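You operate a simulated robot arm through the tools that you are given. There is no shell and no other tool. Be economical: measure what you need, move in short steps, check, and stop when the job is done.

You run a simulated robot arm. Do the job below in one go: nothing can be reset, and whatever is moved stays where it is left.

## Task
Put the round pot lid on the steamer and run the hob till the lid mists.
Fine: grey plug into the reel before its blue knob goes on; cream knob to high, back to off after the mist. Reel stays on.

The check looks at the end state, three seconds after you hand in, the way a careful person would. Anything else that was tipped, shoved, dropped, spilled or broken makes it a failure. Lids that push on must go on centred and level and be pressed home; caps that screw on are set level and turned clockwise until they are tight.

## Robot
A 7-joint arm with a two-finger parallel gripper, fixed in place. Base frame: the origin is at the foot of the arm, x ahead of it, y to its left, z up; the work surface is at about z = 720. Readings come in mm, degrees, newtons and seconds.
With the tool pointing down near the work surface it reaches from about 220 to 680 mm from the base axis. Its first joint turns from -166.0 to 166.0 degrees. Payload 1.57 kg.
Tool frame: the origin (TCP) lies between the finger pads and is the grasp point; the fingertips stand 30 mm ahead of it; z points along the fingers, y is the line along which they close. Largest opening 80 mm; finger width 17, thickness 12; the body of the gripper, 40 by 82 mm, starts 80 mm behind the TCP.
Orientation is that of the tool frame in the base frame, as a unit quaternion [w, x, y, z]. With the fingers straight down and closing along the base's y, the tool's x points along the base's -x, its y along +y and its z along -z.

## Interface
- The arm moves only by the tool drive_tool. Its argument "increments" is a list of rows, each a list of 7 numbers: the shift along the tool's x, y, z in units of 25 mm (1.0 is 25 mm), then the turn, a rotation vector about the tool's x, y, z in units of 8 degrees (1.0 is 8 degrees), then the closure, from 0 (fully open) to 1 (shut). In form: [[dx, dy, dz, rx, ry, rz, claw], ...]. A call has 1 to 10 rows; each row shifts and turns the commanded pose from where the row before left it, along the tool's axes as they then stand. A call with a number of a shift or a turn outside -1 to 1 is refused whole. Rows are played at 5 a second. More than 50 mm and 8.6 degrees between two rows, or a gripper value outside its range, and nothing of the call is played. A pose out of reach is approached as far as the arm can. The call stops where the force on the tool passes 50 N (or 10 N more than at its start, if that is more) or the arm is blocked; 0.2 s more then pass. Each finger travels about 72 mm/s and halts on what it meets, pressing with about 34 N; the grip force reading is that of the motor and also rises with nothing between the fingers. The clock runs only during rows and for 0.2 s after the last one: add rows that do not move to give the fingers time. The reply holds the time, the measured pose of the TCP, the force on the tool along the base axes, the opening and the grip force, in the units named above and with some noise, with the torque about the TCP (base axes, N m) and any sound that the robot's microphone picked up, and new pictures: "show" is both (left out), scene, wrist or none.
- Cameras (640 x 400 px; columns grow to the right, rows downward): "scene" is fixed at [217.9, 650, 1524.1]; the picture's right is [-0.92, -0.39, 0.00], its down [-0.19, 0.45, -0.87] and it looks along [0.34, -0.80, -0.49] (base axes); focal length 318 px, centre (320, 200). "wrist" rides on the gripper at [72, -7, -122] in the tool frame; the picture's right is [0.09, 1.00, 0.00], its down [-0.84, 0.08, -0.54] and it looks along [-0.54, 0.05, 0.84] (tool axes); focal length 238 px, centre (320, 200). There is no depth. A picture from a camera that has moved, and an enlarged one, comes with that camera's place and axes in the base frame and with its lens. The place of the scene camera against the robot may be out by one fixed shift of up to 12 mm in any direction.
- move_column(by): slides the trunk up (or, below 0, down) by that many mm; the arm rides with it, the base frame stays. It gives what a move gives, with no picture.
- inspect(camera, box): a new picture of the part [left, top, right, bottom] of that camera's present view, enlarged. No time passes.
- finish_job(): hands the job in; it is judged then, once.

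Go step by step. Nothing tells you positions but the pictures and the camera data: compare them with the known pose of the tool, close in by small moves and look again before you grip or let go. The budget is 120 turns and 200 pictures, counting those below and the enlarged ones. Unless the task says otherwise, let go and move clear before handing in, and close with one line.

The tools are called after "Request:" as a command line: name --pt "numbers of a row" for each row, then --argument value for the rest, lists and objects as JSON in quotes. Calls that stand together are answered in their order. drive_tool: Moves the arm, as the interface text tells. Its arguments: {"type":"object","properties":{"increments":{"type":"array","items":{"type":"array","items":{"type":"number"}}},"show":{"type":"string","enum":["both","scene","wrist","none"]}},"required":["increments"]} The other tools are called the same way: move_column (by) slides the trunk up or down; inspect (camera, box) takes an enlarged picture of a part of a camera's view; finish_job () hands the job in.

At the start:

```text
time: 0.0
ee_pos: [390.2, -207.8, 1172.9]
tcp_rot: [-0.001, 0.0, 1.0, 0.001]
force: [-0.6, 0.2, 0.3]
torque: [-0.02, 0.02, 0.01]
grip_width: 80.0
gripper_force: 0.0
trunk travel left (down, up): [-375.0, 105.0]
```

scene: 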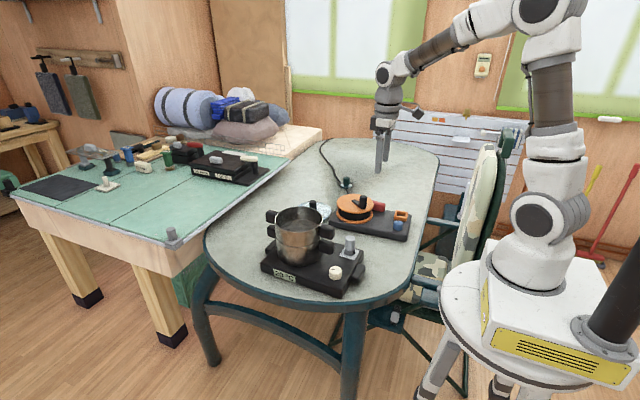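
wrist: 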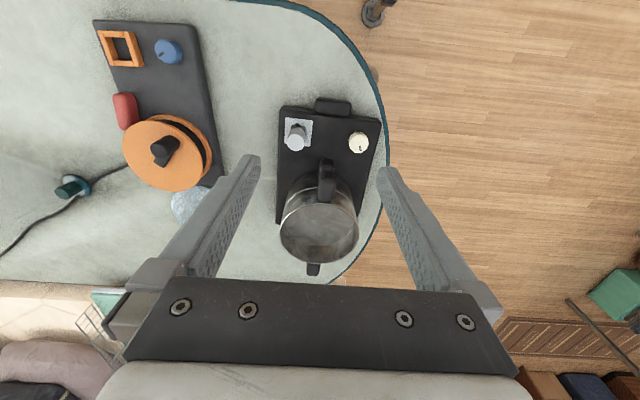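

I see a pot on a hob, and a cable reel with an orange drum, red switch, blue knob and orange socket. A lid may be the clear disc between them. I'll enlarge the views first to identify the parts.

Request:
inspect --camera "scene" --box '[240, 160, 440, 300]'

Request:
inspect --camera "wrist" --box '[40, 0, 400, 280]'

Request:
inspect --camera "scene" --box '[20, 120, 300, 260]'

```text
2.86 times, centred on (340, 230) of scene
camera zoom: at [217.9, 650.0, 1524.1], right [-0.92, -0.39, 0.0], down [-0.19, 0.45, -0.87], along [0.34, -0.8, -0.49], focal length 908 px, centre (263, 114)
```

zoom: 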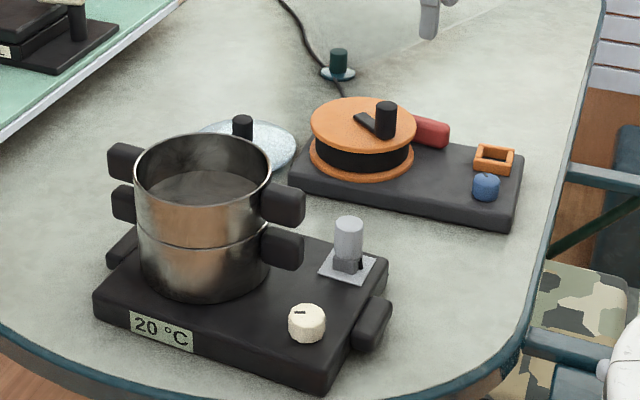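

```text
1.43 times, centred on (220, 140) of wrist
camera zoom: at [317.5, -213.2, 1296.0], right [-0.09, 1.0, 0.0], down [0.84, 0.08, 0.54], along [0.54, 0.05, -0.84], focal length 340 px, centre (463, 286)
```

zoom: 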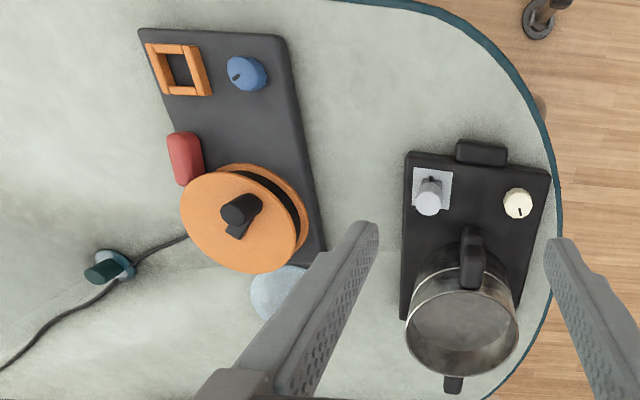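

```text
2.29 times, centred on (160, 190) of scene
camera zoom: at [217.9, 650.0, 1524.1], right [-0.92, -0.39, 0.0], down [-0.19, 0.45, -0.87], along [0.34, -0.8, -0.49], focal length 727 px, centre (686, 223)
```

zoom: 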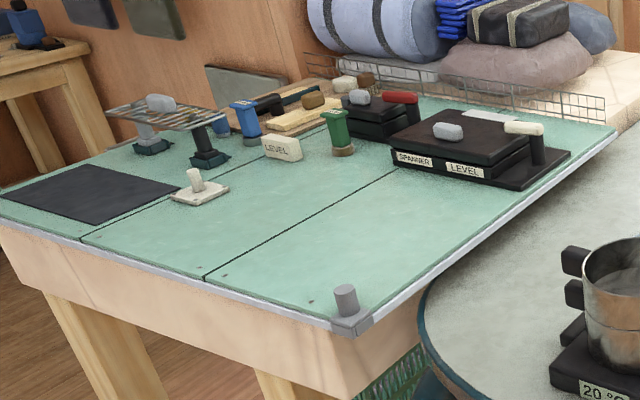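

Triangulating both views gives these rough positions:
- Pot rim: (645,-184,900)
- Plug top: (482,-247,840)
- Cream knob: (485,-113,790)
- Blue knob: (349,-492,782)
- Socket: (354,-581,777)
- Lid: about (760,-550), which is far away

I'll move for a better look at the lid.

Request:
drive_tool --pt "-0.7 -1 0 0 0 0 0" --pt "-0.7 -1 0 0 0 0 0" --pt "-0.7 -1 0 0 0 0 0" --pt "-0.7 -1 0 0 0 0 0" --pt "-0.7 -1 0 0 0 0 0" --pt "-0.7 -1 0 0 0 0 0"

```text
time: 1.4
ee_pos: [494.5, -358.2, 1171.4]
tcp_rot: [0.001, 0.0, 1.0, 0.0]
force: [-0.9, 0.2, 0.1]
torque: [0.01, -0.04, 0.02]
grip_width: 80.1
gripper_force: 0.1
trunk travel left (down, up): [-375.0, 105.0]
camera wrist: at [423.0, -364.5, 1295.7], right [-0.09, 1.0, 0.0], down [0.84, 0.08, 0.54], along [0.54, 0.05, -0.84], focal length 238 px, centre (320, 200)
```

scene: 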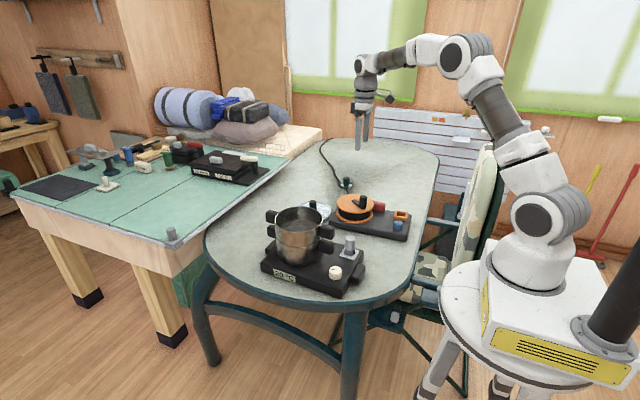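
wrist: 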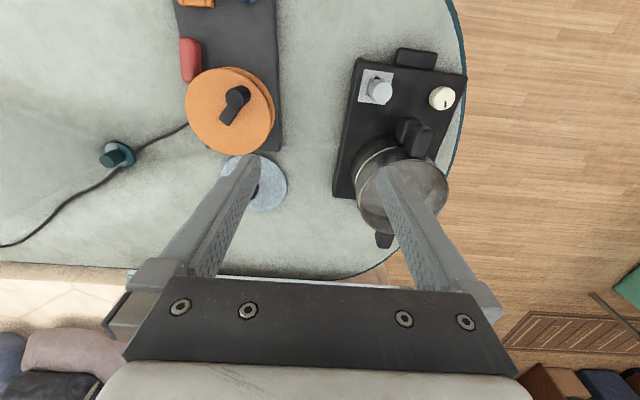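

The lid disc triangulates to about (738,-504,750), roughly 894 mm out. I'll test how far the arm reaches in that direction.

Request:
drive_tool --pt "-0.82 -0.56 0 0 0 0 0" --pt "-0.82 -0.56 0 0 0 0 0" --pt "-0.82 -0.56 0 0 0 0 0" --pt "-0.82 -0.56 0 0 0 0 0" --pt "-0.82 -0.56 0 0 0 0 0" --pt "-0.82 -0.56 0 0 0 0 0" --pt "-0.82 -0.56 0 0 0 0 0"

```text
time: 3.0
ee_pos: [566.0, -402.8, 1156.1]
tcp_rot: [0.0, 0.0, 1.0, 0.0]
force: [-1.0, 0.6, -0.5]
torque: [0.01, 0.03, 0.02]
grip_width: 80.2
gripper_force: 0.2
out of reach, approached as far as the arm can: row 4, 5, 6, 7
trunk travel left (down, up): [-375.0, 105.0]
camera wrist: at [494.0, -409.1, 1279.0], right [-0.09, 1.0, 0.0], down [0.84, 0.08, 0.54], along [0.54, 0.05, -0.84], focal length 238 px, centre (320, 200)
```

scene: 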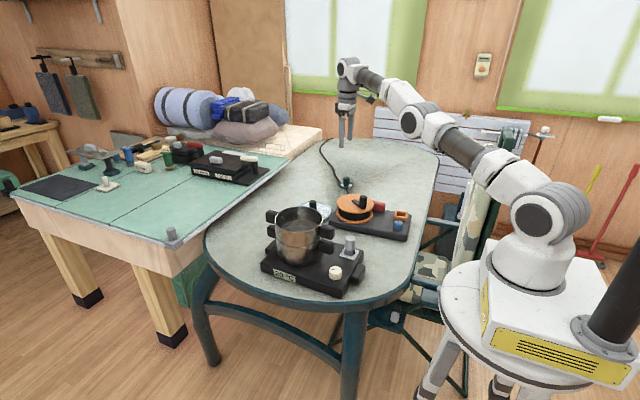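
wrist: 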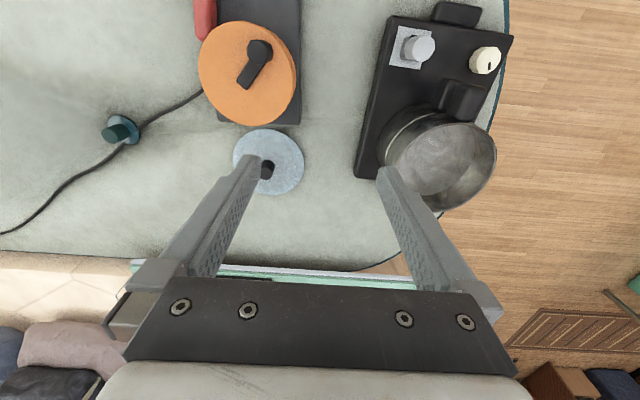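

The arm stretches to r≈695 with the tool vertical, so the lid will need a tilted tool and a lowered trunk. I'll do the plug first by retracting over it and lowering the trunk.

Request:
drive_tool --pt "0.6 0.8 0.2 0 0 0 0" --pt "0.6 0.8 0.2 0 0 0 0" --pt "0.6 0.8 0.2 0 0 0 0" --pt "0.6 0.8 0.2 0 0 0 0" --pt "0.6 0.8 0.2 0 0 0 0" --pt "0.6 0.8 0.2 0 0 0 0" --pt "0.6 0.8 0.2 0 0 0 0" --show "none"

Request:
move_column --by -140

Request:
drive_tool --pt "0 0 0 0 0 0 0"

```text
time: 4.6
ee_pos: [460.9, -265.5, 1119.2]
tcp_rot: [-0.001, 0.0, 1.0, -0.001]
force: [0.5, -0.2, 0.7]
torque: [-0.01, 0.0, 0.02]
grip_width: 80.2
gripper_force: 0.0
trunk travel left (down, up): [-375.0, 105.0]
```

```text
time: 6.3
ee_pos: [461.9, -266.1, 979.6]
tcp_rot: [0.0, 0.0, 1.0, 0.0]
force: [0.2, 0.3, 0.1]
torque: [0.02, 0.01, 0.0]
grip_width: 79.9
gripper_force: 0.1
trunk travel left (down, up): [-235.0, 245.0]
```

```text
time: 6.7
ee_pos: [462.1, -265.9, 979.1]
tcp_rot: [0.0, 0.0, 1.0, 0.0]
force: [-0.8, -0.1, -0.4]
torque: [0.0, 0.01, 0.01]
grip_width: 80.3
gripper_force: 0.1
trunk travel left (down, up): [-235.0, 245.0]
camera wrist: at [389.6, -272.1, 1102.0], right [-0.09, 1.0, 0.0], down [0.84, 0.08, 0.54], along [0.54, 0.05, -0.84], focal length 238 px, centre (320, 200)
```

scene: 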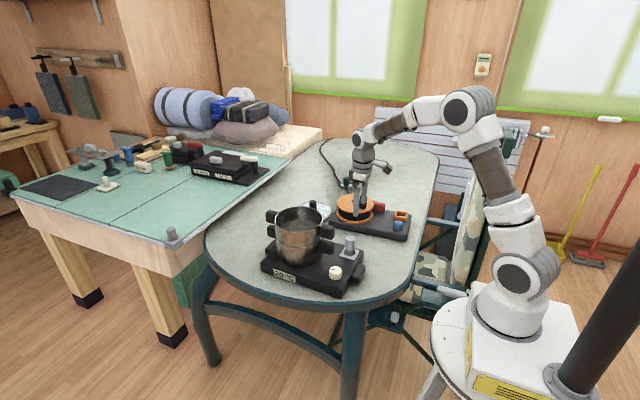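
wrist: 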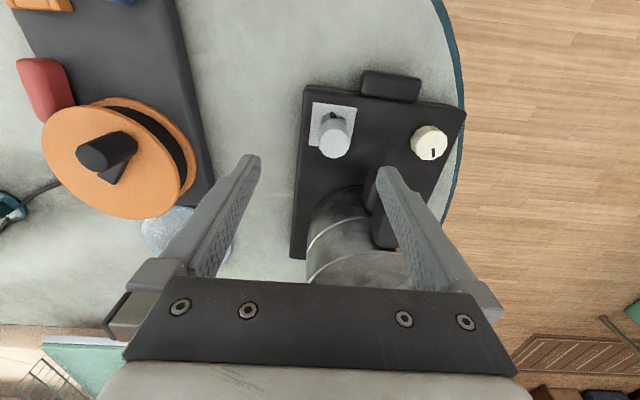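

Request:
inspect --camera "wrist" --box '[280, 60, 480, 200]'

Request:
inspect --camera "scene" --box '[310, 190, 420, 300]'

```text
2.86 times, centred on (380, 130) of wrist
camera zoom: at [389.6, -272.1, 1102.0], right [-0.09, 1.0, 0.0], down [0.84, 0.08, 0.54], along [0.54, 0.05, -0.84], focal length 681 px, centre (149, 400)
```

zoom: 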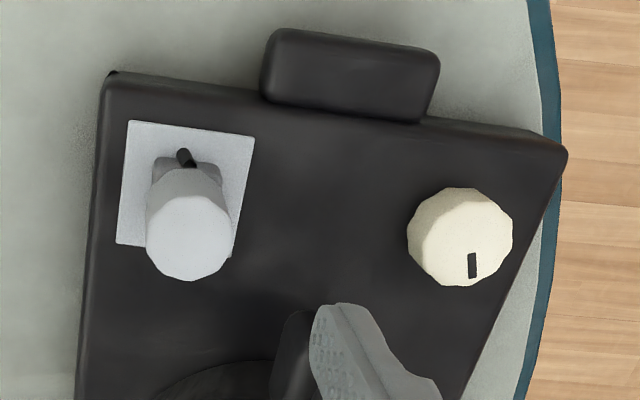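

```text
3.64 times, centred on (365, 245) of scene
camera zoom: at [217.9, 650.0, 1524.1], right [-0.92, -0.39, 0.0], down [-0.19, 0.45, -0.87], along [0.34, -0.8, -0.49], focal length 1156 px, centre (156, 36)
```

zoom: 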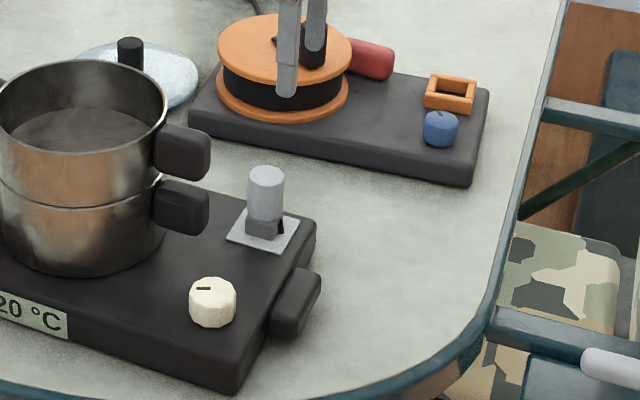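

The plug is a cylinder 34 mm across on a square block, with its top at (479.5,-247.5,839) and a black key on its -x side. Before gripping it I'll look closely at the reel socket and the blue knob.

Request:
drive_tool --pt "0.55 -1 0 0 0 0 0" --pt "0.55 -1 0 0 0 0 0" --pt "0.55 -1 0 0 0 0 0" --pt "0.55 -1 0 0 0 0 0" --pt "0.55 -1 0 0 0 0 0" --pt "0.55 -1 0 0 0 0 0" --pt "0.55 -1 0 0 0 0 0" --pt "0.55 -1 0 0 0 0 0" --pt "0.55 -1 0 0 0 0 0" --pt "0.55 -1 0 0 0 0 0" --show "wrist"

Request:
inspect --camera "wrist" --box '[200, 40, 400, 180]'

```text
time: 8.9
ee_pos: [325.4, -516.7, 977.8]
tcp_rot: [0.0, 0.0, 1.0, 0.0]
force: [-0.5, 0.3, 0.5]
torque: [-0.02, -0.01, -0.01]
grip_width: 80.1
gripper_force: 0.0
trunk travel left (down, up): [-235.0, 245.0]
camera wrist: at [252.9, -522.4, 1101.7], right [-0.09, 1.0, 0.0], down [0.84, 0.08, 0.54], along [0.54, 0.05, -0.84], focal length 238 px, centre (320, 200)
```

wrist: 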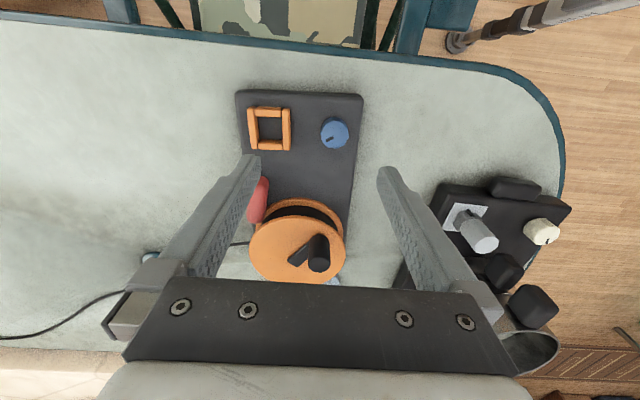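

```text
2.86 times, centred on (300, 110) of wrist
camera zoom: at [252.9, -522.4, 1101.7], right [-0.09, 1.0, 0.0], down [0.84, 0.08, 0.54], along [0.54, 0.05, -0.84], focal length 681 px, centre (377, 457)
```

zoom: 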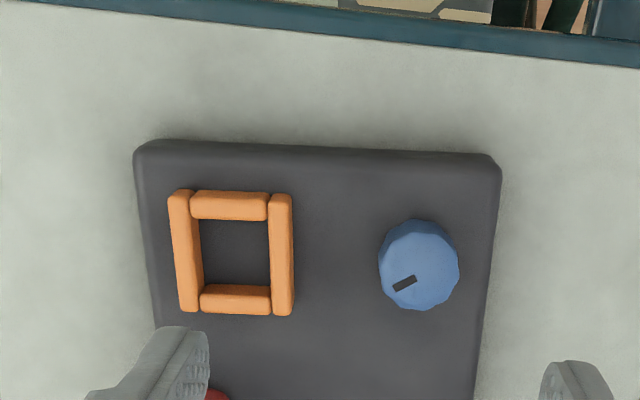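

The socket is a square frame centred at about (353,-583), its top near z 777, with the reel yawed about +2°. The plug is yawed about -2.5°. I'll return to the plug and line up above it.

Request:
drive_tool --pt "-0.6 1 0 0 0 0 0" --pt "-0.6 1 0 0 0 0 0" --pt "-0.6 1 0 0 0 0 0" --pt "-0.6 1 0 0 0 0 0" --pt "-0.6 1 0 0 0 0 0" --pt "-0.6 1 0 0 0 0 0" --pt "-0.6 1 0 0 0 0 0" --pt "-0.6 1 0 0 0 0 0" --pt "-0.6 1 0 0 0 0 0" --pt "-0.6 1 0 0 0 0.31 0" --show "none"

Request:
drive_tool --pt "-0.18 0.76 1 0 0 0 0" --pt "0 0 1 0 0 0 0" --pt "0 0 1 0 0 0 0" --pt "0 0 0.4 0 0 0 0"

Request:
inspect --camera "scene" --box '[310, 190, 420, 300]'

```text
time: 11.1
ee_pos: [474.9, -264.5, 978.1]
tcp_rot: [0.0, 0.021, 1.0, -0.001]
force: [-0.6, 0.4, 0.3]
torque: [-0.02, 0.01, 0.01]
grip_width: 79.9
gripper_force: 0.0
trunk travel left (down, up): [-235.0, 245.0]
```

```text
time: 12.1
ee_pos: [481.0, -247.0, 895.2]
tcp_rot: [0.001, 0.021, 1.0, 0.0]
force: [0.2, -0.6, 0.4]
torque: [0.0, -0.02, -0.03]
grip_width: 80.0
gripper_force: 0.1
trunk travel left (down, up): [-235.0, 245.0]
camera wrist: at [407.5, -249.9, 1017.7], right [-0.05, 1.0, 0.0], down [0.84, 0.04, 0.54], along [0.54, 0.03, -0.84], focal length 238 px, centre (320, 200)
```

scene: 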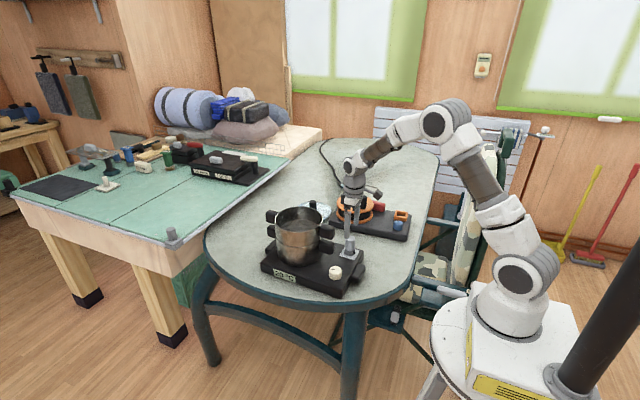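
wrist: 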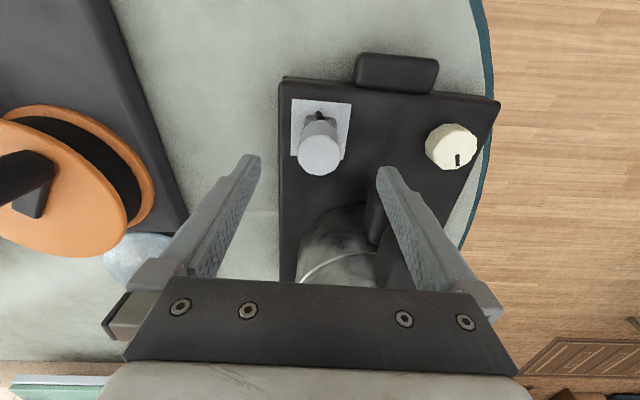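

```text
3.64 times, centred on (365, 245) of scene
camera zoom: at [217.9, 650.0, 1524.1], right [-0.92, -0.39, 0.0], down [-0.19, 0.45, -0.87], along [0.34, -0.8, -0.49], focal length 1156 px, centre (156, 36)
```

zoom: 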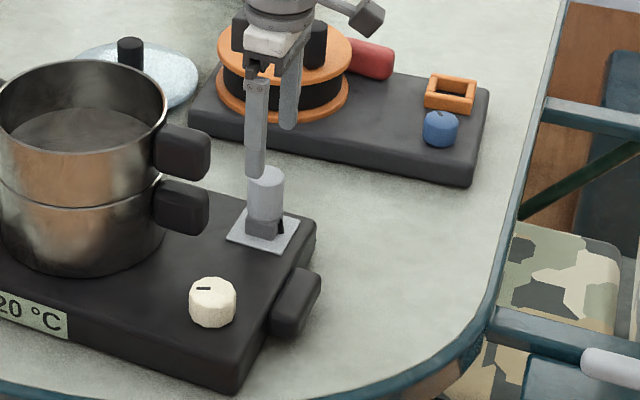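

The gripper is aligned over the plug, so I'll descend to z≈830 and close.

Request:
drive_tool --pt "0.08 0 0.9 0 0 0 0" --pt "0 0 0.9 0 0 0 0" --pt "0 0 0.8 0 0 0 0" --pt "0 0 0 0 0 0 0" --show "wrist"

Request:
inspect --camera "scene" --box '[310, 190, 420, 300]'

```text
time: 13.1
ee_pos: [478.4, -246.8, 829.9]
tcp_rot: [0.0, 0.022, 1.0, 0.0]
force: [0.8, -0.4, 0.2]
torque: [0.01, 0.01, -0.02]
grip_width: 80.1
gripper_force: 0.1
trunk travel left (down, up): [-235.0, 245.0]
camera wrist: at [406.0, -249.6, 952.3], right [-0.05, 1.0, 0.0], down [0.84, 0.04, 0.54], along [0.54, 0.03, -0.84], focal length 238 px, centre (320, 200)
```

wrist: 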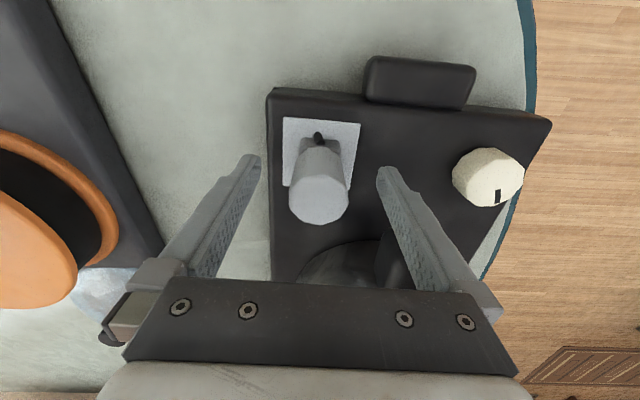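

```text
3.64 times, centred on (365, 245) of scene
camera zoom: at [217.9, 650.0, 1524.1], right [-0.92, -0.39, 0.0], down [-0.19, 0.45, -0.87], along [0.34, -0.8, -0.49], focal length 1156 px, centre (156, 36)
```

zoom: 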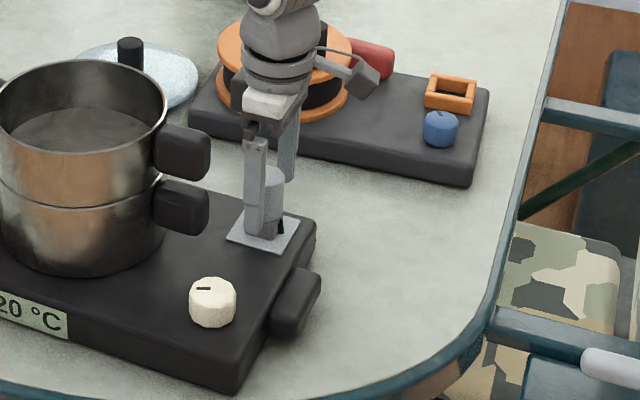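

It's well centred, so I'll close on the plug and lift it slightly.

Request:
drive_tool --pt "0 0 0 0 0 0 1" --pt "0 0 0 0 0 0 1" --pt "0 0 0 0 0 0 1" --pt "0 0 0 0 0 0 1" --show "none"

Request:
drive_tool --pt "0 0 -0.5 0 0 0 1" --pt "0 0 -1 0 0 0 1" --pt "0 0 -1 0 0 0 1" --pt "0 0 -1 0 0 0 1" --show "wrist"

Request:
inspect --camera "scene" --box '[310, 190, 420, 300]'

```text
time: 14.1
ee_pos: [477.2, -246.8, 829.5]
tcp_rot: [0.0, 0.021, 1.0, 0.001]
force: [0.4, 0.1, 0.6]
torque: [0.02, -0.02, -0.04]
grip_width: 34.7
gripper_force: 34.1
trunk travel left (down, up): [-235.0, 245.0]
```

```text
time: 15.1
ee_pos: [475.0, -247.3, 914.7]
tcp_rot: [0.0, 0.021, 1.0, 0.001]
force: [0.9, 0.2, -0.6]
torque: [-0.01, 0.0, 0.03]
grip_width: 34.6
gripper_force: 34.1
trunk travel left (down, up): [-235.0, 245.0]
camera wrist: at [402.4, -249.8, 1037.2], right [-0.05, 1.0, 0.0], down [0.84, 0.04, 0.54], along [0.54, 0.03, -0.84], focal length 238 px, centre (320, 200)
```

wrist: 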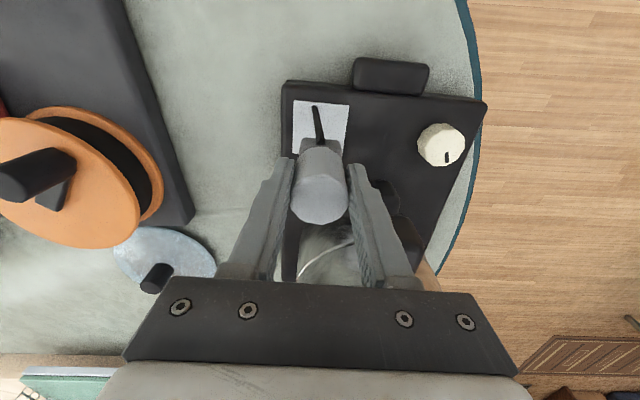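

```text
3.64 times, centred on (365, 245) of scene
camera zoom: at [217.9, 650.0, 1524.1], right [-0.92, -0.39, 0.0], down [-0.19, 0.45, -0.87], along [0.34, -0.8, -0.49], focal length 1156 px, centre (156, 36)
```

zoom: 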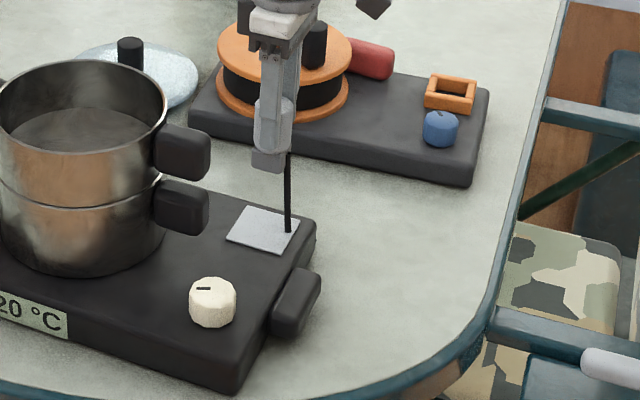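

The plug came up with a tether cord from the hob. I'll carry it above the socket and turn it about +4.5° to match the reel.

Request:
drive_tool --pt "0.308 -0.973 0 0 0 0 1" --pt "0.308 -0.973 0 0 0 0 1" --pt "0.308 -0.973 0 0 0 0 1" --pt "0.308 -0.973 0 0 0 0 1" --pt "0.308 -0.973 0 0 0 0 1" --pt "0.308 -0.973 0 0 0 0 1" --pt "0.308 -0.973 0 0 0 0 1" --show "none"

Request:
drive_tool --pt "0.308 -0.973 0 0 0 0 1" --pt "0.308 -0.973 0 0 0 0 1" --pt "0.308 -0.973 0 0 0 0 1" --pt "0.308 -0.973 0 0 0 0 1" --pt "0.308 -0.973 0 0 0 0 1" --pt "0.308 -0.973 0 0 0 0 1" --pt "0.308 -0.973 0 0 0 -0.56 1" --pt "0 0 0 0 0 0 1"

Request:
inspect --camera "scene" --box '[340, 160, 450, 270]'

```text
time: 16.7
ee_pos: [416.4, -414.5, 918.1]
tcp_rot: [0.0, 0.02, 1.0, -0.001]
force: [-0.5, -0.1, -0.8]
torque: [-0.02, 0.01, 0.02]
grip_width: 34.6
gripper_force: 34.4
trunk travel left (down, up): [-235.0, 245.0]
```

```text
time: 18.5
ee_pos: [355.0, -586.4, 917.1]
tcp_rot: [0.0, -0.017, 1.0, 0.0]
force: [0.3, -0.8, -0.8]
torque: [-0.01, 0.02, 0.01]
grip_width: 34.8
gripper_force: 34.1
trunk travel left (down, up): [-235.0, 245.0]
camera wrist: at [283.1, -594.1, 1040.7], right [-0.13, 0.99, 0.0], down [0.83, 0.11, 0.54], along [0.54, 0.07, -0.84], focal length 238 px, centre (320, 200)
```

scene: 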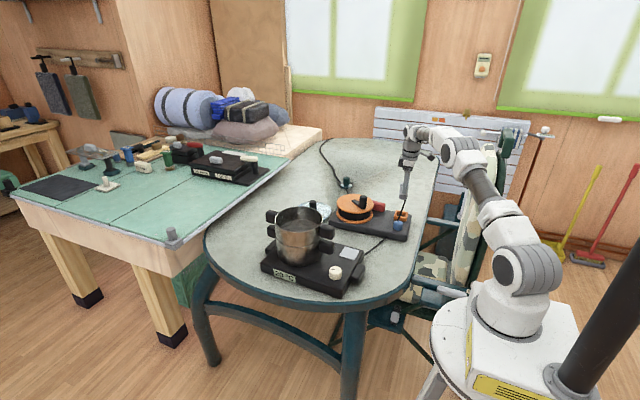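
wrist: 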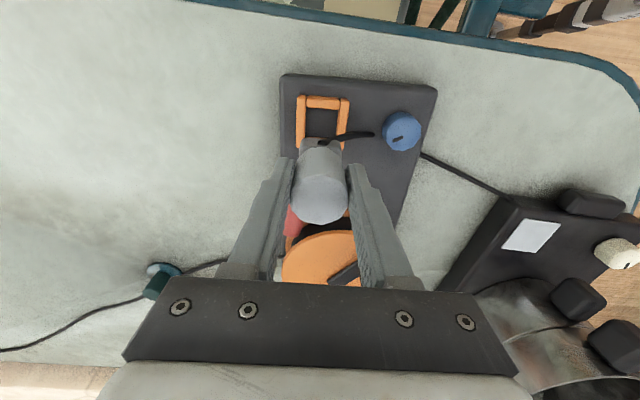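

```text
3.64 times, centred on (395, 215) of scene
camera zoom: at [217.9, 650.0, 1524.1], right [-0.92, -0.39, 0.0], down [-0.19, 0.45, -0.87], along [0.34, -0.8, -0.49], focal length 1156 px, centre (47, 146)
```

zoom: 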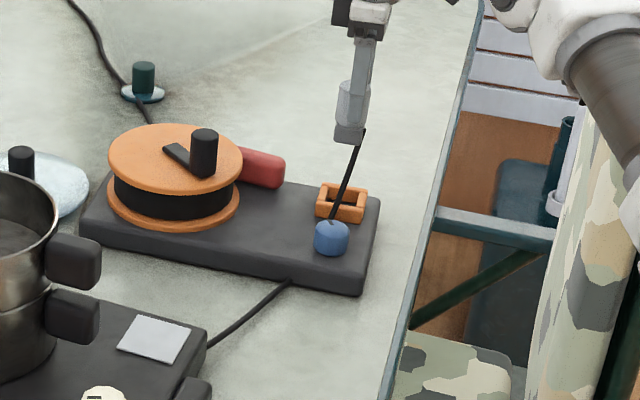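

I'm above the socket now. I'll zoom in to measure its offset from the plug.

Request:
inspect --camera "wrist" --box '[270, 70, 430, 170]'

Request:
inspect --camera "scene" --box '[375, 180, 425, 240]'

```text
4.00 times, centred on (350, 120) of wrist
camera zoom: at [283.1, -594.1, 1040.7], right [-0.13, 0.99, 0.0], down [0.83, 0.11, 0.54], along [0.54, 0.07, -0.84], focal length 953 px, centre (200, 520)
```

zoom: 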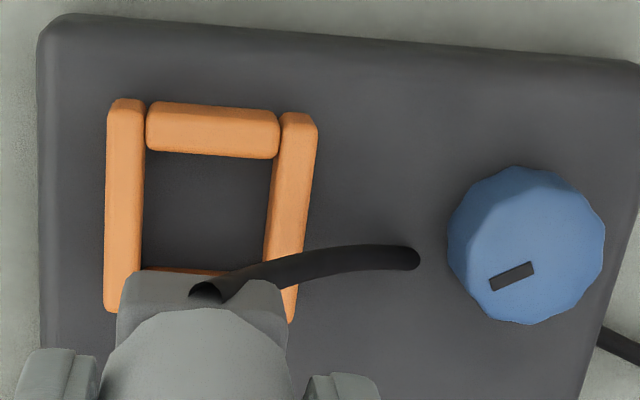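

```text
6.67 times, centred on (400, 210) of scene
camera zoom: at [217.9, 650.0, 1524.1], right [-0.92, -0.39, 0.0], down [-0.19, 0.45, -0.87], along [0.34, -0.8, -0.49], focal length 2120 px, centre (-213, 133)
```

zoom: 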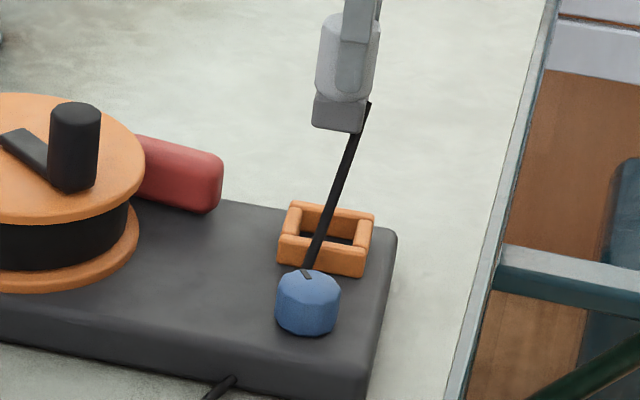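

The socket centre is about (353,-583) with a frame yaw of about +3.5°. The opening is about 35 mm and the plug block about 29 mm. I'll correct the offset and descend to just above the frame.

Request:
drive_tool --pt "0.075 0.14 0 0 0 -0.16 1" --pt "0 0 1 0 0 0 1" --pt "0 0 1 0 0 0 1" --pt "0 0 0.7 0 0 0 1" --pt "0 0 0 0 0 0 1" --show "wrist"

Request:
inspect --camera "scene" --box '[375, 180, 425, 240]'

Request:
inspect --camera "wrist" --box '[240, 70, 400, 170]'

```text
time: 19.7
ee_pos: [352.9, -579.6, 850.1]
tcp_rot: [0.0, -0.029, 1.0, 0.001]
force: [0.0, 0.1, -1.2]
torque: [-0.02, 0.0, 0.02]
grip_width: 34.7
gripper_force: 33.7
trunk travel left (down, up): [-235.0, 245.0]
camera wrist: at [281.8, -590.0, 973.0], right [-0.15, 0.99, 0.0], down [0.83, 0.13, 0.54], along [0.54, 0.08, -0.84], focal length 238 px, centre (320, 200)
```

wrist: 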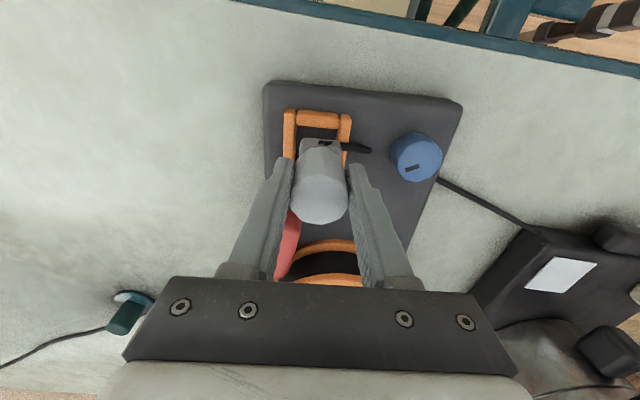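

```text
6.67 times, centred on (400, 210) of scene
camera zoom: at [217.9, 650.0, 1524.1], right [-0.92, -0.39, 0.0], down [-0.19, 0.45, -0.87], along [0.34, -0.8, -0.49], focal length 2120 px, centre (-213, 133)
```

zoom: 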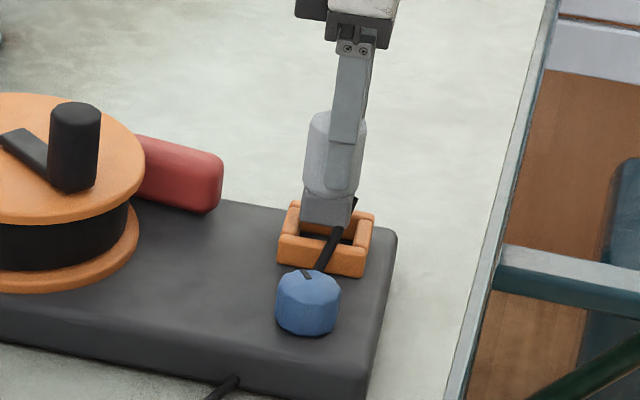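

```text
4.00 times, centred on (320, 120) of wrist
camera zoom: at [281.8, -590.0, 973.0], right [-0.15, 0.99, 0.0], down [0.83, 0.13, 0.54], along [0.54, 0.08, -0.84], focal length 953 px, centre (320, 520)
```

zoom: 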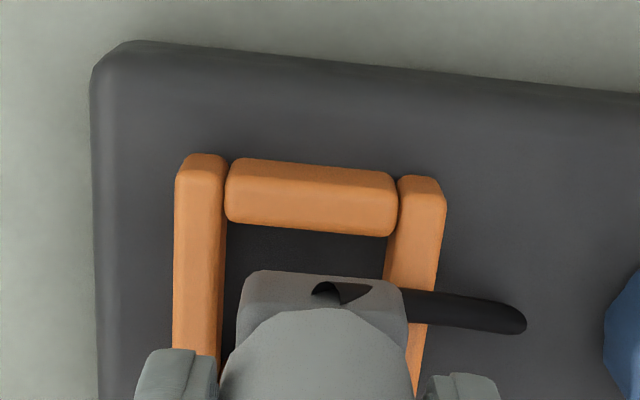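

Sideways drift left it about 3 mm off, and the yaw is about 1.5° too much. I'll check the details at higher zoom before correcting.

Request:
inspect --camera "scene" --box '[386, 190, 412, 224]'

```text
11.76 times, centred on (399, 207) of scene
camera zoom: at [217.9, 650.0, 1524.1], right [-0.92, -0.39, 0.0], down [-0.19, 0.45, -0.87], along [0.34, -0.8, -0.49], focal length 3740 px, centre (-609, 118)
```

zoom: 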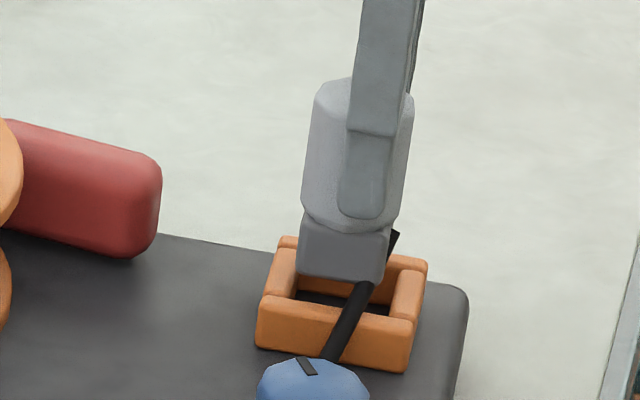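

My best estimate is that the plug needs about -3 mm in y, -1 mm in x and -1.3° of yaw. I'll apply that and come down closer to the frame.

Request:
drive_tool --pt "0.047 -0.12 0 0 0 0.16 1" --pt "0 0 0.45 0 0 0 1" --pt "0 0 0 0 0 0 1" --show "none"

Request:
inspect --camera "scene" --box '[386, 190, 412, 224]'

Request:
inspect --camera "wrist" --box '[260, 90, 372, 160]'

```text
time: 20.5
ee_pos: [352.2, -582.6, 838.1]
tcp_rot: [0.0, -0.018, 1.0, 0.0]
force: [-0.2, 0.1, -1.1]
torque: [0.03, 0.0, -0.01]
grip_width: 34.5
gripper_force: 34.3
trunk travel left (down, up): [-235.0, 245.0]
```

```text
11.76 times, centred on (399, 207) of scene
camera zoom: at [217.9, 650.0, 1524.1], right [-0.92, -0.39, 0.0], down [-0.19, 0.45, -0.87], along [0.34, -0.8, -0.49], focal length 3740 px, centre (-609, 118)
```

zoom: 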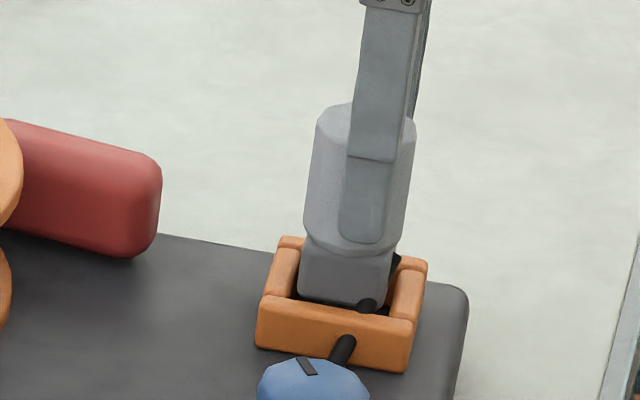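

```text
5.71 times, centred on (316, 125) of wrist
camera zoom: at [279.9, -591.7, 961.2], right [-0.13, 0.99, 0.0], down [0.83, 0.11, 0.54], along [0.54, 0.07, -0.84], focal length 1362 px, centre (343, 629)
```

zoom: 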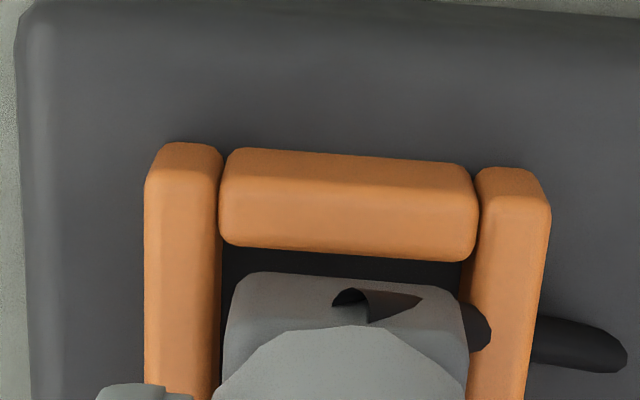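

It looks centred and aligned, so I'll push down in small steps and watch the force.

Request:
drive_tool --pt "0 0 0.16 0 0 0 1" --pt "0 0 0.16 0 0 0 1" --pt "0 0 0.16 0 0 0 1" --pt "0 0 0 0 0 0 1" --show "none"

Request:
inspect --camera "scene" --box '[386, 190, 412, 224]'

Request:
inspect --camera "wrist" --box '[260, 90, 372, 160]'

```text
time: 21.5
ee_pos: [351.3, -583.2, 824.6]
tcp_rot: [-0.001, -0.017, 1.0, 0.0]
force: [0.3, -0.5, -0.5]
torque: [0.01, -0.01, 0.04]
grip_width: 34.7
gripper_force: 34.1
trunk travel left (down, up): [-235.0, 245.0]
```

```text
11.76 times, centred on (399, 207) of scene
camera zoom: at [217.9, 650.0, 1524.1], right [-0.92, -0.39, 0.0], down [-0.19, 0.45, -0.87], along [0.34, -0.8, -0.49], focal length 3740 px, centre (-609, 118)
```

zoom: 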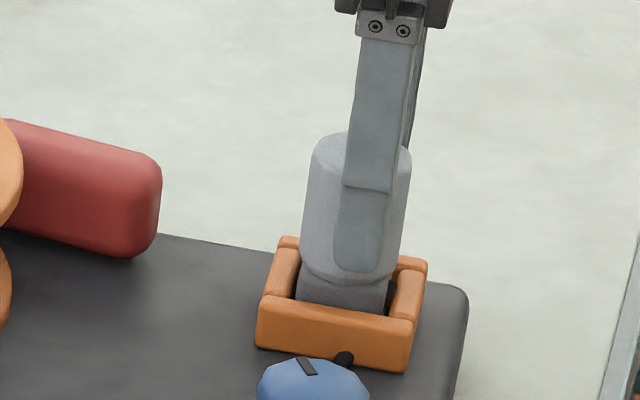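

```text
5.71 times, centred on (316, 125) of wrist
camera zoom: at [279.9, -591.6, 948.9], right [-0.13, 0.99, 0.0], down [0.83, 0.11, 0.54], along [0.54, 0.07, -0.84], focal length 1362 px, centre (343, 629)
```

zoom: 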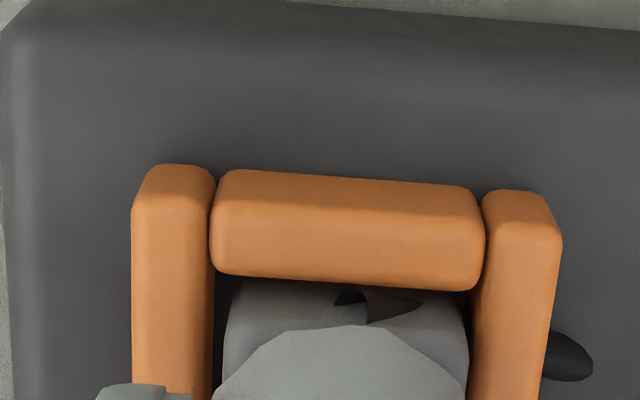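

It's entering freely but sits slightly toward -x. I'll nudge +1.5 mm in x and keep going down until contact.

Request:
drive_tool --pt "-0.06 0 0.16 0 0 0 1" --pt "0 0 0.16 0 0 0 1" --pt "0 0 0.16 0 0 0 1" --pt "0 0 0.1 0 0 0 1" --pt "0 0 0 0 0 0 1" --show "none"

Request:
inspect --camera "scene" --box '[386, 190, 412, 224]'

```text
time: 22.6
ee_pos: [353.2, -584.3, 820.2]
tcp_rot: [0.001, -0.018, 1.0, -0.003]
force: [-8.3, 14.3, 23.1]
torque: [0.95, 0.31, 0.14]
grip_width: 34.7
gripper_force: 34.1
trunk travel left (down, up): [-235.0, 245.0]
stopped in row 5: the force on the tool passed its limit at 51 N (the readings are from after the stop); the commanded pose is now the measured one
```

```text
11.76 times, centred on (399, 207) of scene
camera zoom: at [217.9, 650.0, 1524.1], right [-0.92, -0.39, 0.0], down [-0.19, 0.45, -0.87], along [0.34, -0.8, -0.49], focal length 3740 px, centre (-609, 118)
```

zoom: 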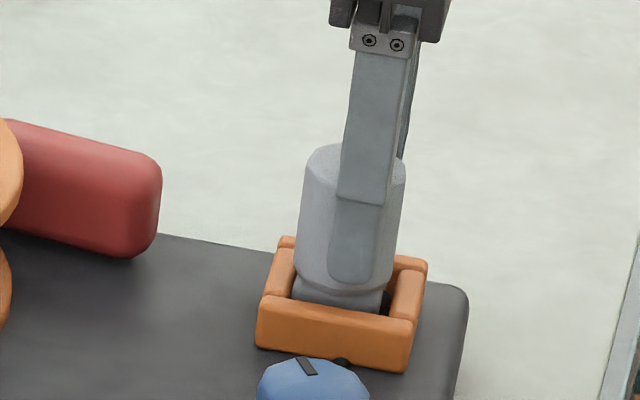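

Contact came at z 820 with sideways force, so the plug is rubbing the -y wall. I'll back off 1 mm, shift +1.5 mm in y and -0.8 mm in x, and try again.

Request:
drive_tool --pt "0 0 -0.06 0 0 0 1" --pt "0.03 0.07 0 0 0 0 1" --pt "0 0 0.08 0 0 0 1" --pt "0 0 0.08 0 0 0 1" --pt "0 0 0 0 0 0 1" --show "none"

Request:
inspect --camera "wrist" --box '[240, 80, 400, 180]'

```text
time: 23.8
ee_pos: [353.3, -583.2, 820.3]
tcp_rot: [0.003, -0.017, 1.0, -0.008]
force: [-3.6, 5.3, 41.4]
torque: [0.84, -0.01, 0.08]
grip_width: 34.8
gripper_force: 34.4
trunk travel left (down, up): [-235.0, 245.0]
```

```text
4.00 times, centred on (320, 130) of wrist
camera zoom: at [280.6, -589.6, 942.8], right [-0.13, 0.99, -0.02], down [0.83, 0.12, 0.55], along [0.54, 0.06, -0.84], focal length 953 px, centre (320, 480)
```

zoom: 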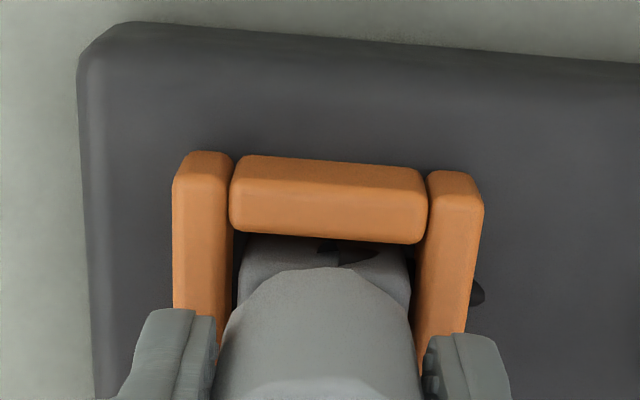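

The stop is solid, and my geometry puts the frame top at about 770 and the plug bottom at about 754, so the plug is seated. I'll release it and retreat upward.

Request:
drive_tool --pt "0 0 -0.04 0 0 0 0.4" --pt "0 0 0 0 0 0 0.35" --pt "0 0 -0.5 0 0 0 0.35" --pt "0 0 -1 0 0 0 0.35" --pt "0 0 -1 0 0 0 0.35" --pt "0 0 -1 0 0 0 0.3" --pt "0 0 -1 0 0 0 0.3" --show "wrist"

Request:
inspect --camera "scene" --box '[376, 185, 422, 245]'

Request:
inspect --camera "wrist" --box '[250, 60, 430, 170]'

```text
time: 25.4
ee_pos: [352.6, -581.6, 926.0]
tcp_rot: [0.001, -0.018, 1.0, -0.002]
force: [0.9, -0.3, 0.0]
torque: [0.01, 0.05, -0.01]
grip_width: 56.3
gripper_force: 0.0
trunk travel left (down, up): [-235.0, 245.0]
camera wrist: at [281.8, -590.2, 1049.0], right [-0.13, 0.99, -0.01], down [0.83, 0.11, 0.54], along [0.54, 0.06, -0.84], focal length 238 px, centre (320, 200)
```

wrist: 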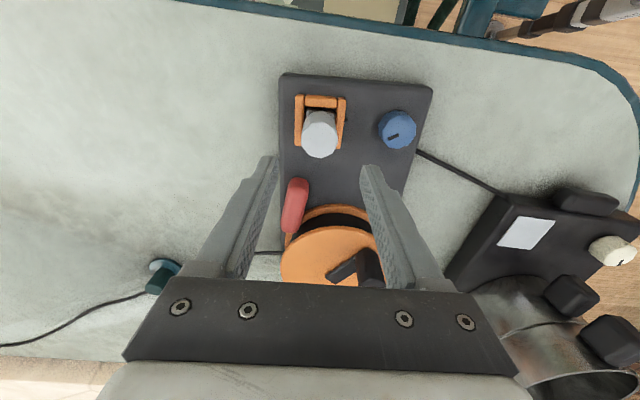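

```text
6.67 times, centred on (399, 215) of scene
camera zoom: at [217.9, 650.0, 1524.1], right [-0.92, -0.39, 0.0], down [-0.19, 0.45, -0.87], along [0.34, -0.8, -0.49], focal length 2120 px, centre (-207, 100)
```

zoom: 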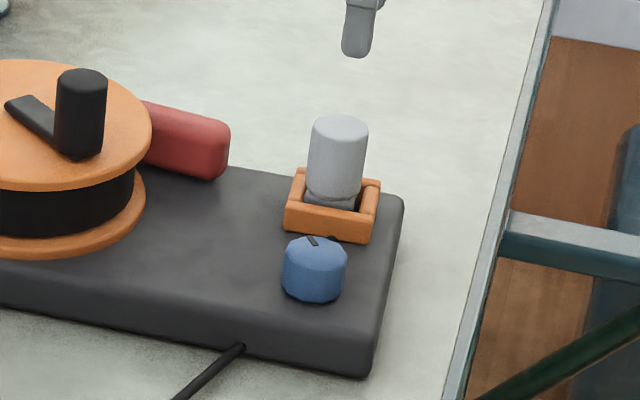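

```text
3.56 times, centred on (340, 115) of wrist
camera zoom: at [281.8, -590.2, 1049.0], right [-0.13, 0.99, -0.01], down [0.83, 0.11, 0.54], along [0.54, 0.06, -0.84], focal length 848 px, centre (249, 502)
```

zoom: 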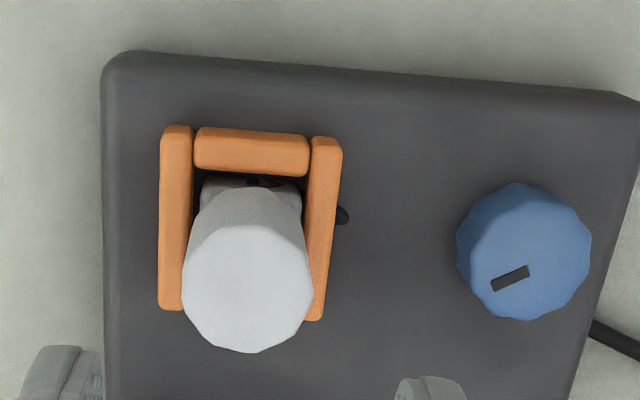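

The plug is seated upright in the socket. Next is the blue knob at about (354,-493), so I'll move above it and check.

Request:
drive_tool --pt "-0.05 0.9 0 0 0 0 0.15" --pt "-0.05 0.9 0 0 0 0 0.15" --pt "-0.04 0.9 0 0 0 0 0.15" --pt "-0.04 0.8 0 0 0 0 0.15" --pt "0 0 1 0 0 0 0.15" --pt "0 0 1 0 0 0 0.15" --pt "0 0 0.8 0 0 0 0.15" --pt "0 0 0 0 0 0 0.15" --show "wrist"

Request:
inspect --camera "scene" --box '[376, 185, 422, 245]'

```text
time: 27.2
ee_pos: [355.0, -494.2, 856.7]
tcp_rot: [0.001, -0.019, 1.0, -0.003]
force: [0.2, 0.3, 0.4]
torque: [-0.02, -0.01, 0.0]
grip_width: 68.0
gripper_force: 0.0
trunk travel left (down, up): [-235.0, 245.0]
camera wrist: at [283.8, -502.7, 980.0], right [-0.13, 0.99, -0.01], down [0.83, 0.11, 0.54], along [0.54, 0.06, -0.84], focal length 238 px, centre (320, 200)
```

wrist: 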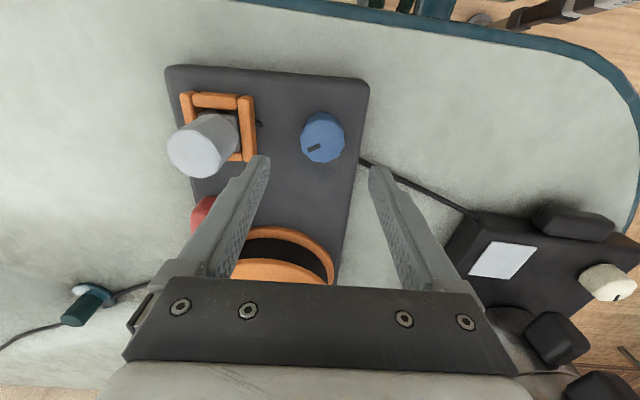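

```text
6.67 times, centred on (399, 215) of scene
camera zoom: at [217.9, 650.0, 1524.1], right [-0.92, -0.39, 0.0], down [-0.19, 0.45, -0.87], along [0.34, -0.8, -0.49], focal length 2120 px, centre (-207, 100)
```

zoom: 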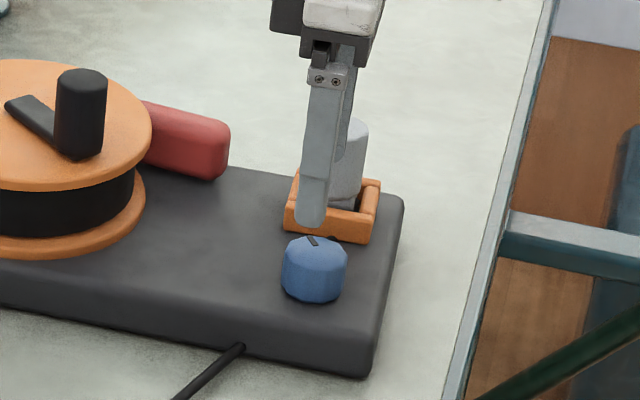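

Request:
inspect --camera "wrist" --box '[290, 100, 354, 176]'

```text
5.26 times, centred on (322, 138) of wrist
camera zoom: at [283.8, -502.7, 980.0], right [-0.13, 0.99, -0.01], down [0.83, 0.11, 0.54], along [0.54, 0.06, -0.84], focal length 1254 px, centre (310, 526)
```

zoom: 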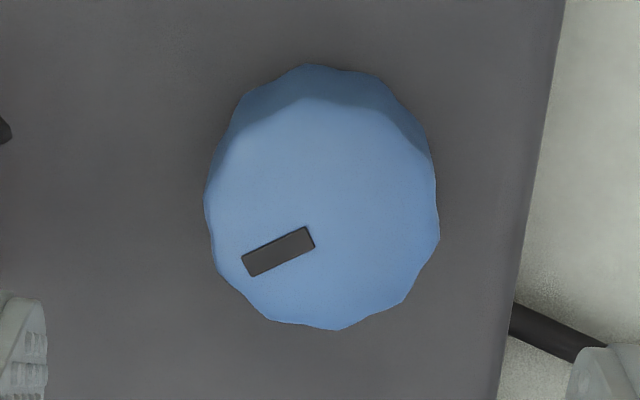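

The knob centre is about (354,-494) and the gripper is aligned. I'll descend carefully and grip the knob.

Request:
drive_tool --pt "0 0 0.9 0 0 0 0.15" --pt "0 0 0.9 0 0 0 0.15" --pt "0 0 0.8 0 0 0 0.15" --pt "0 0 0 0 0 0 0.15" --pt "0 0 0 0 0 0 1" --pt "0 0 0 0 0 0 1" --pt "0 0 0 0 0 0 1" --show "wrist"

Request:
inspect --camera "scene" --box '[376, 185, 422, 245]'

```text
time: 28.8
ee_pos: [355.7, -492.7, 791.9]
tcp_rot: [0.0, -0.017, 1.0, -0.002]
force: [-0.9, 2.5, 0.8]
torque: [0.27, -0.09, -0.01]
grip_width: 37.0
gripper_force: 33.6
trunk travel left (down, up): [-235.0, 245.0]
camera wrist: at [283.6, -501.5, 914.9], right [-0.13, 0.99, 0.0], down [0.83, 0.11, 0.54], along [0.54, 0.07, -0.84], focal length 238 px, centre (320, 200)
```

wrist: 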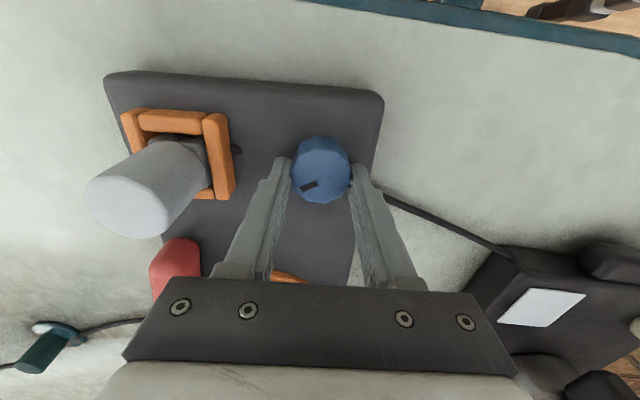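

```text
6.67 times, centred on (399, 215) of scene
camera zoom: at [217.9, 650.0, 1524.1], right [-0.92, -0.39, 0.0], down [-0.19, 0.45, -0.87], along [0.34, -0.8, -0.49], focal length 2120 px, centre (-207, 100)
```

zoom: 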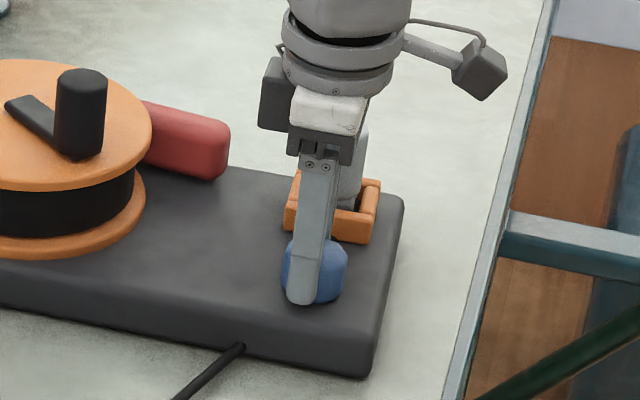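

The knob is gripped at 37 mm. I'll turn it clockwise and watch the torque.

Request:
drive_tool --pt "0 0 0 0 0 0.8 1" --pt "0 0 0 0 0 0.8 1" --pt "0 0 0 0 0 0.8 1" --pt "0 0 0 0 0 0.8 1" --pt "0 0 0 0 0 0 1" --show "wrist"

```text
time: 30.0
ee_pos: [355.4, -495.0, 791.6]
tcp_rot: [0.002, 0.205, 0.979, -0.004]
force: [4.5, -5.8, -0.2]
torque: [0.32, 0.19, -0.03]
grip_width: 37.0
gripper_force: 33.6
trunk travel left (down, up): [-235.0, 245.0]
camera wrist: at [286.2, -470.7, 914.6], right [0.32, 0.95, -0.01], down [0.8, -0.26, 0.55], along [0.52, -0.18, -0.84], focal length 238 px, centre (320, 200)
```

wrist: 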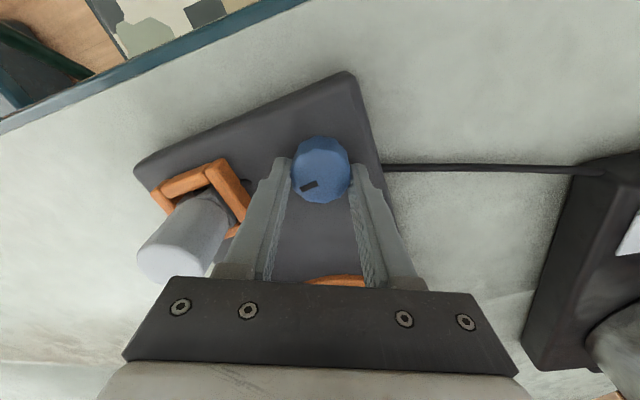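

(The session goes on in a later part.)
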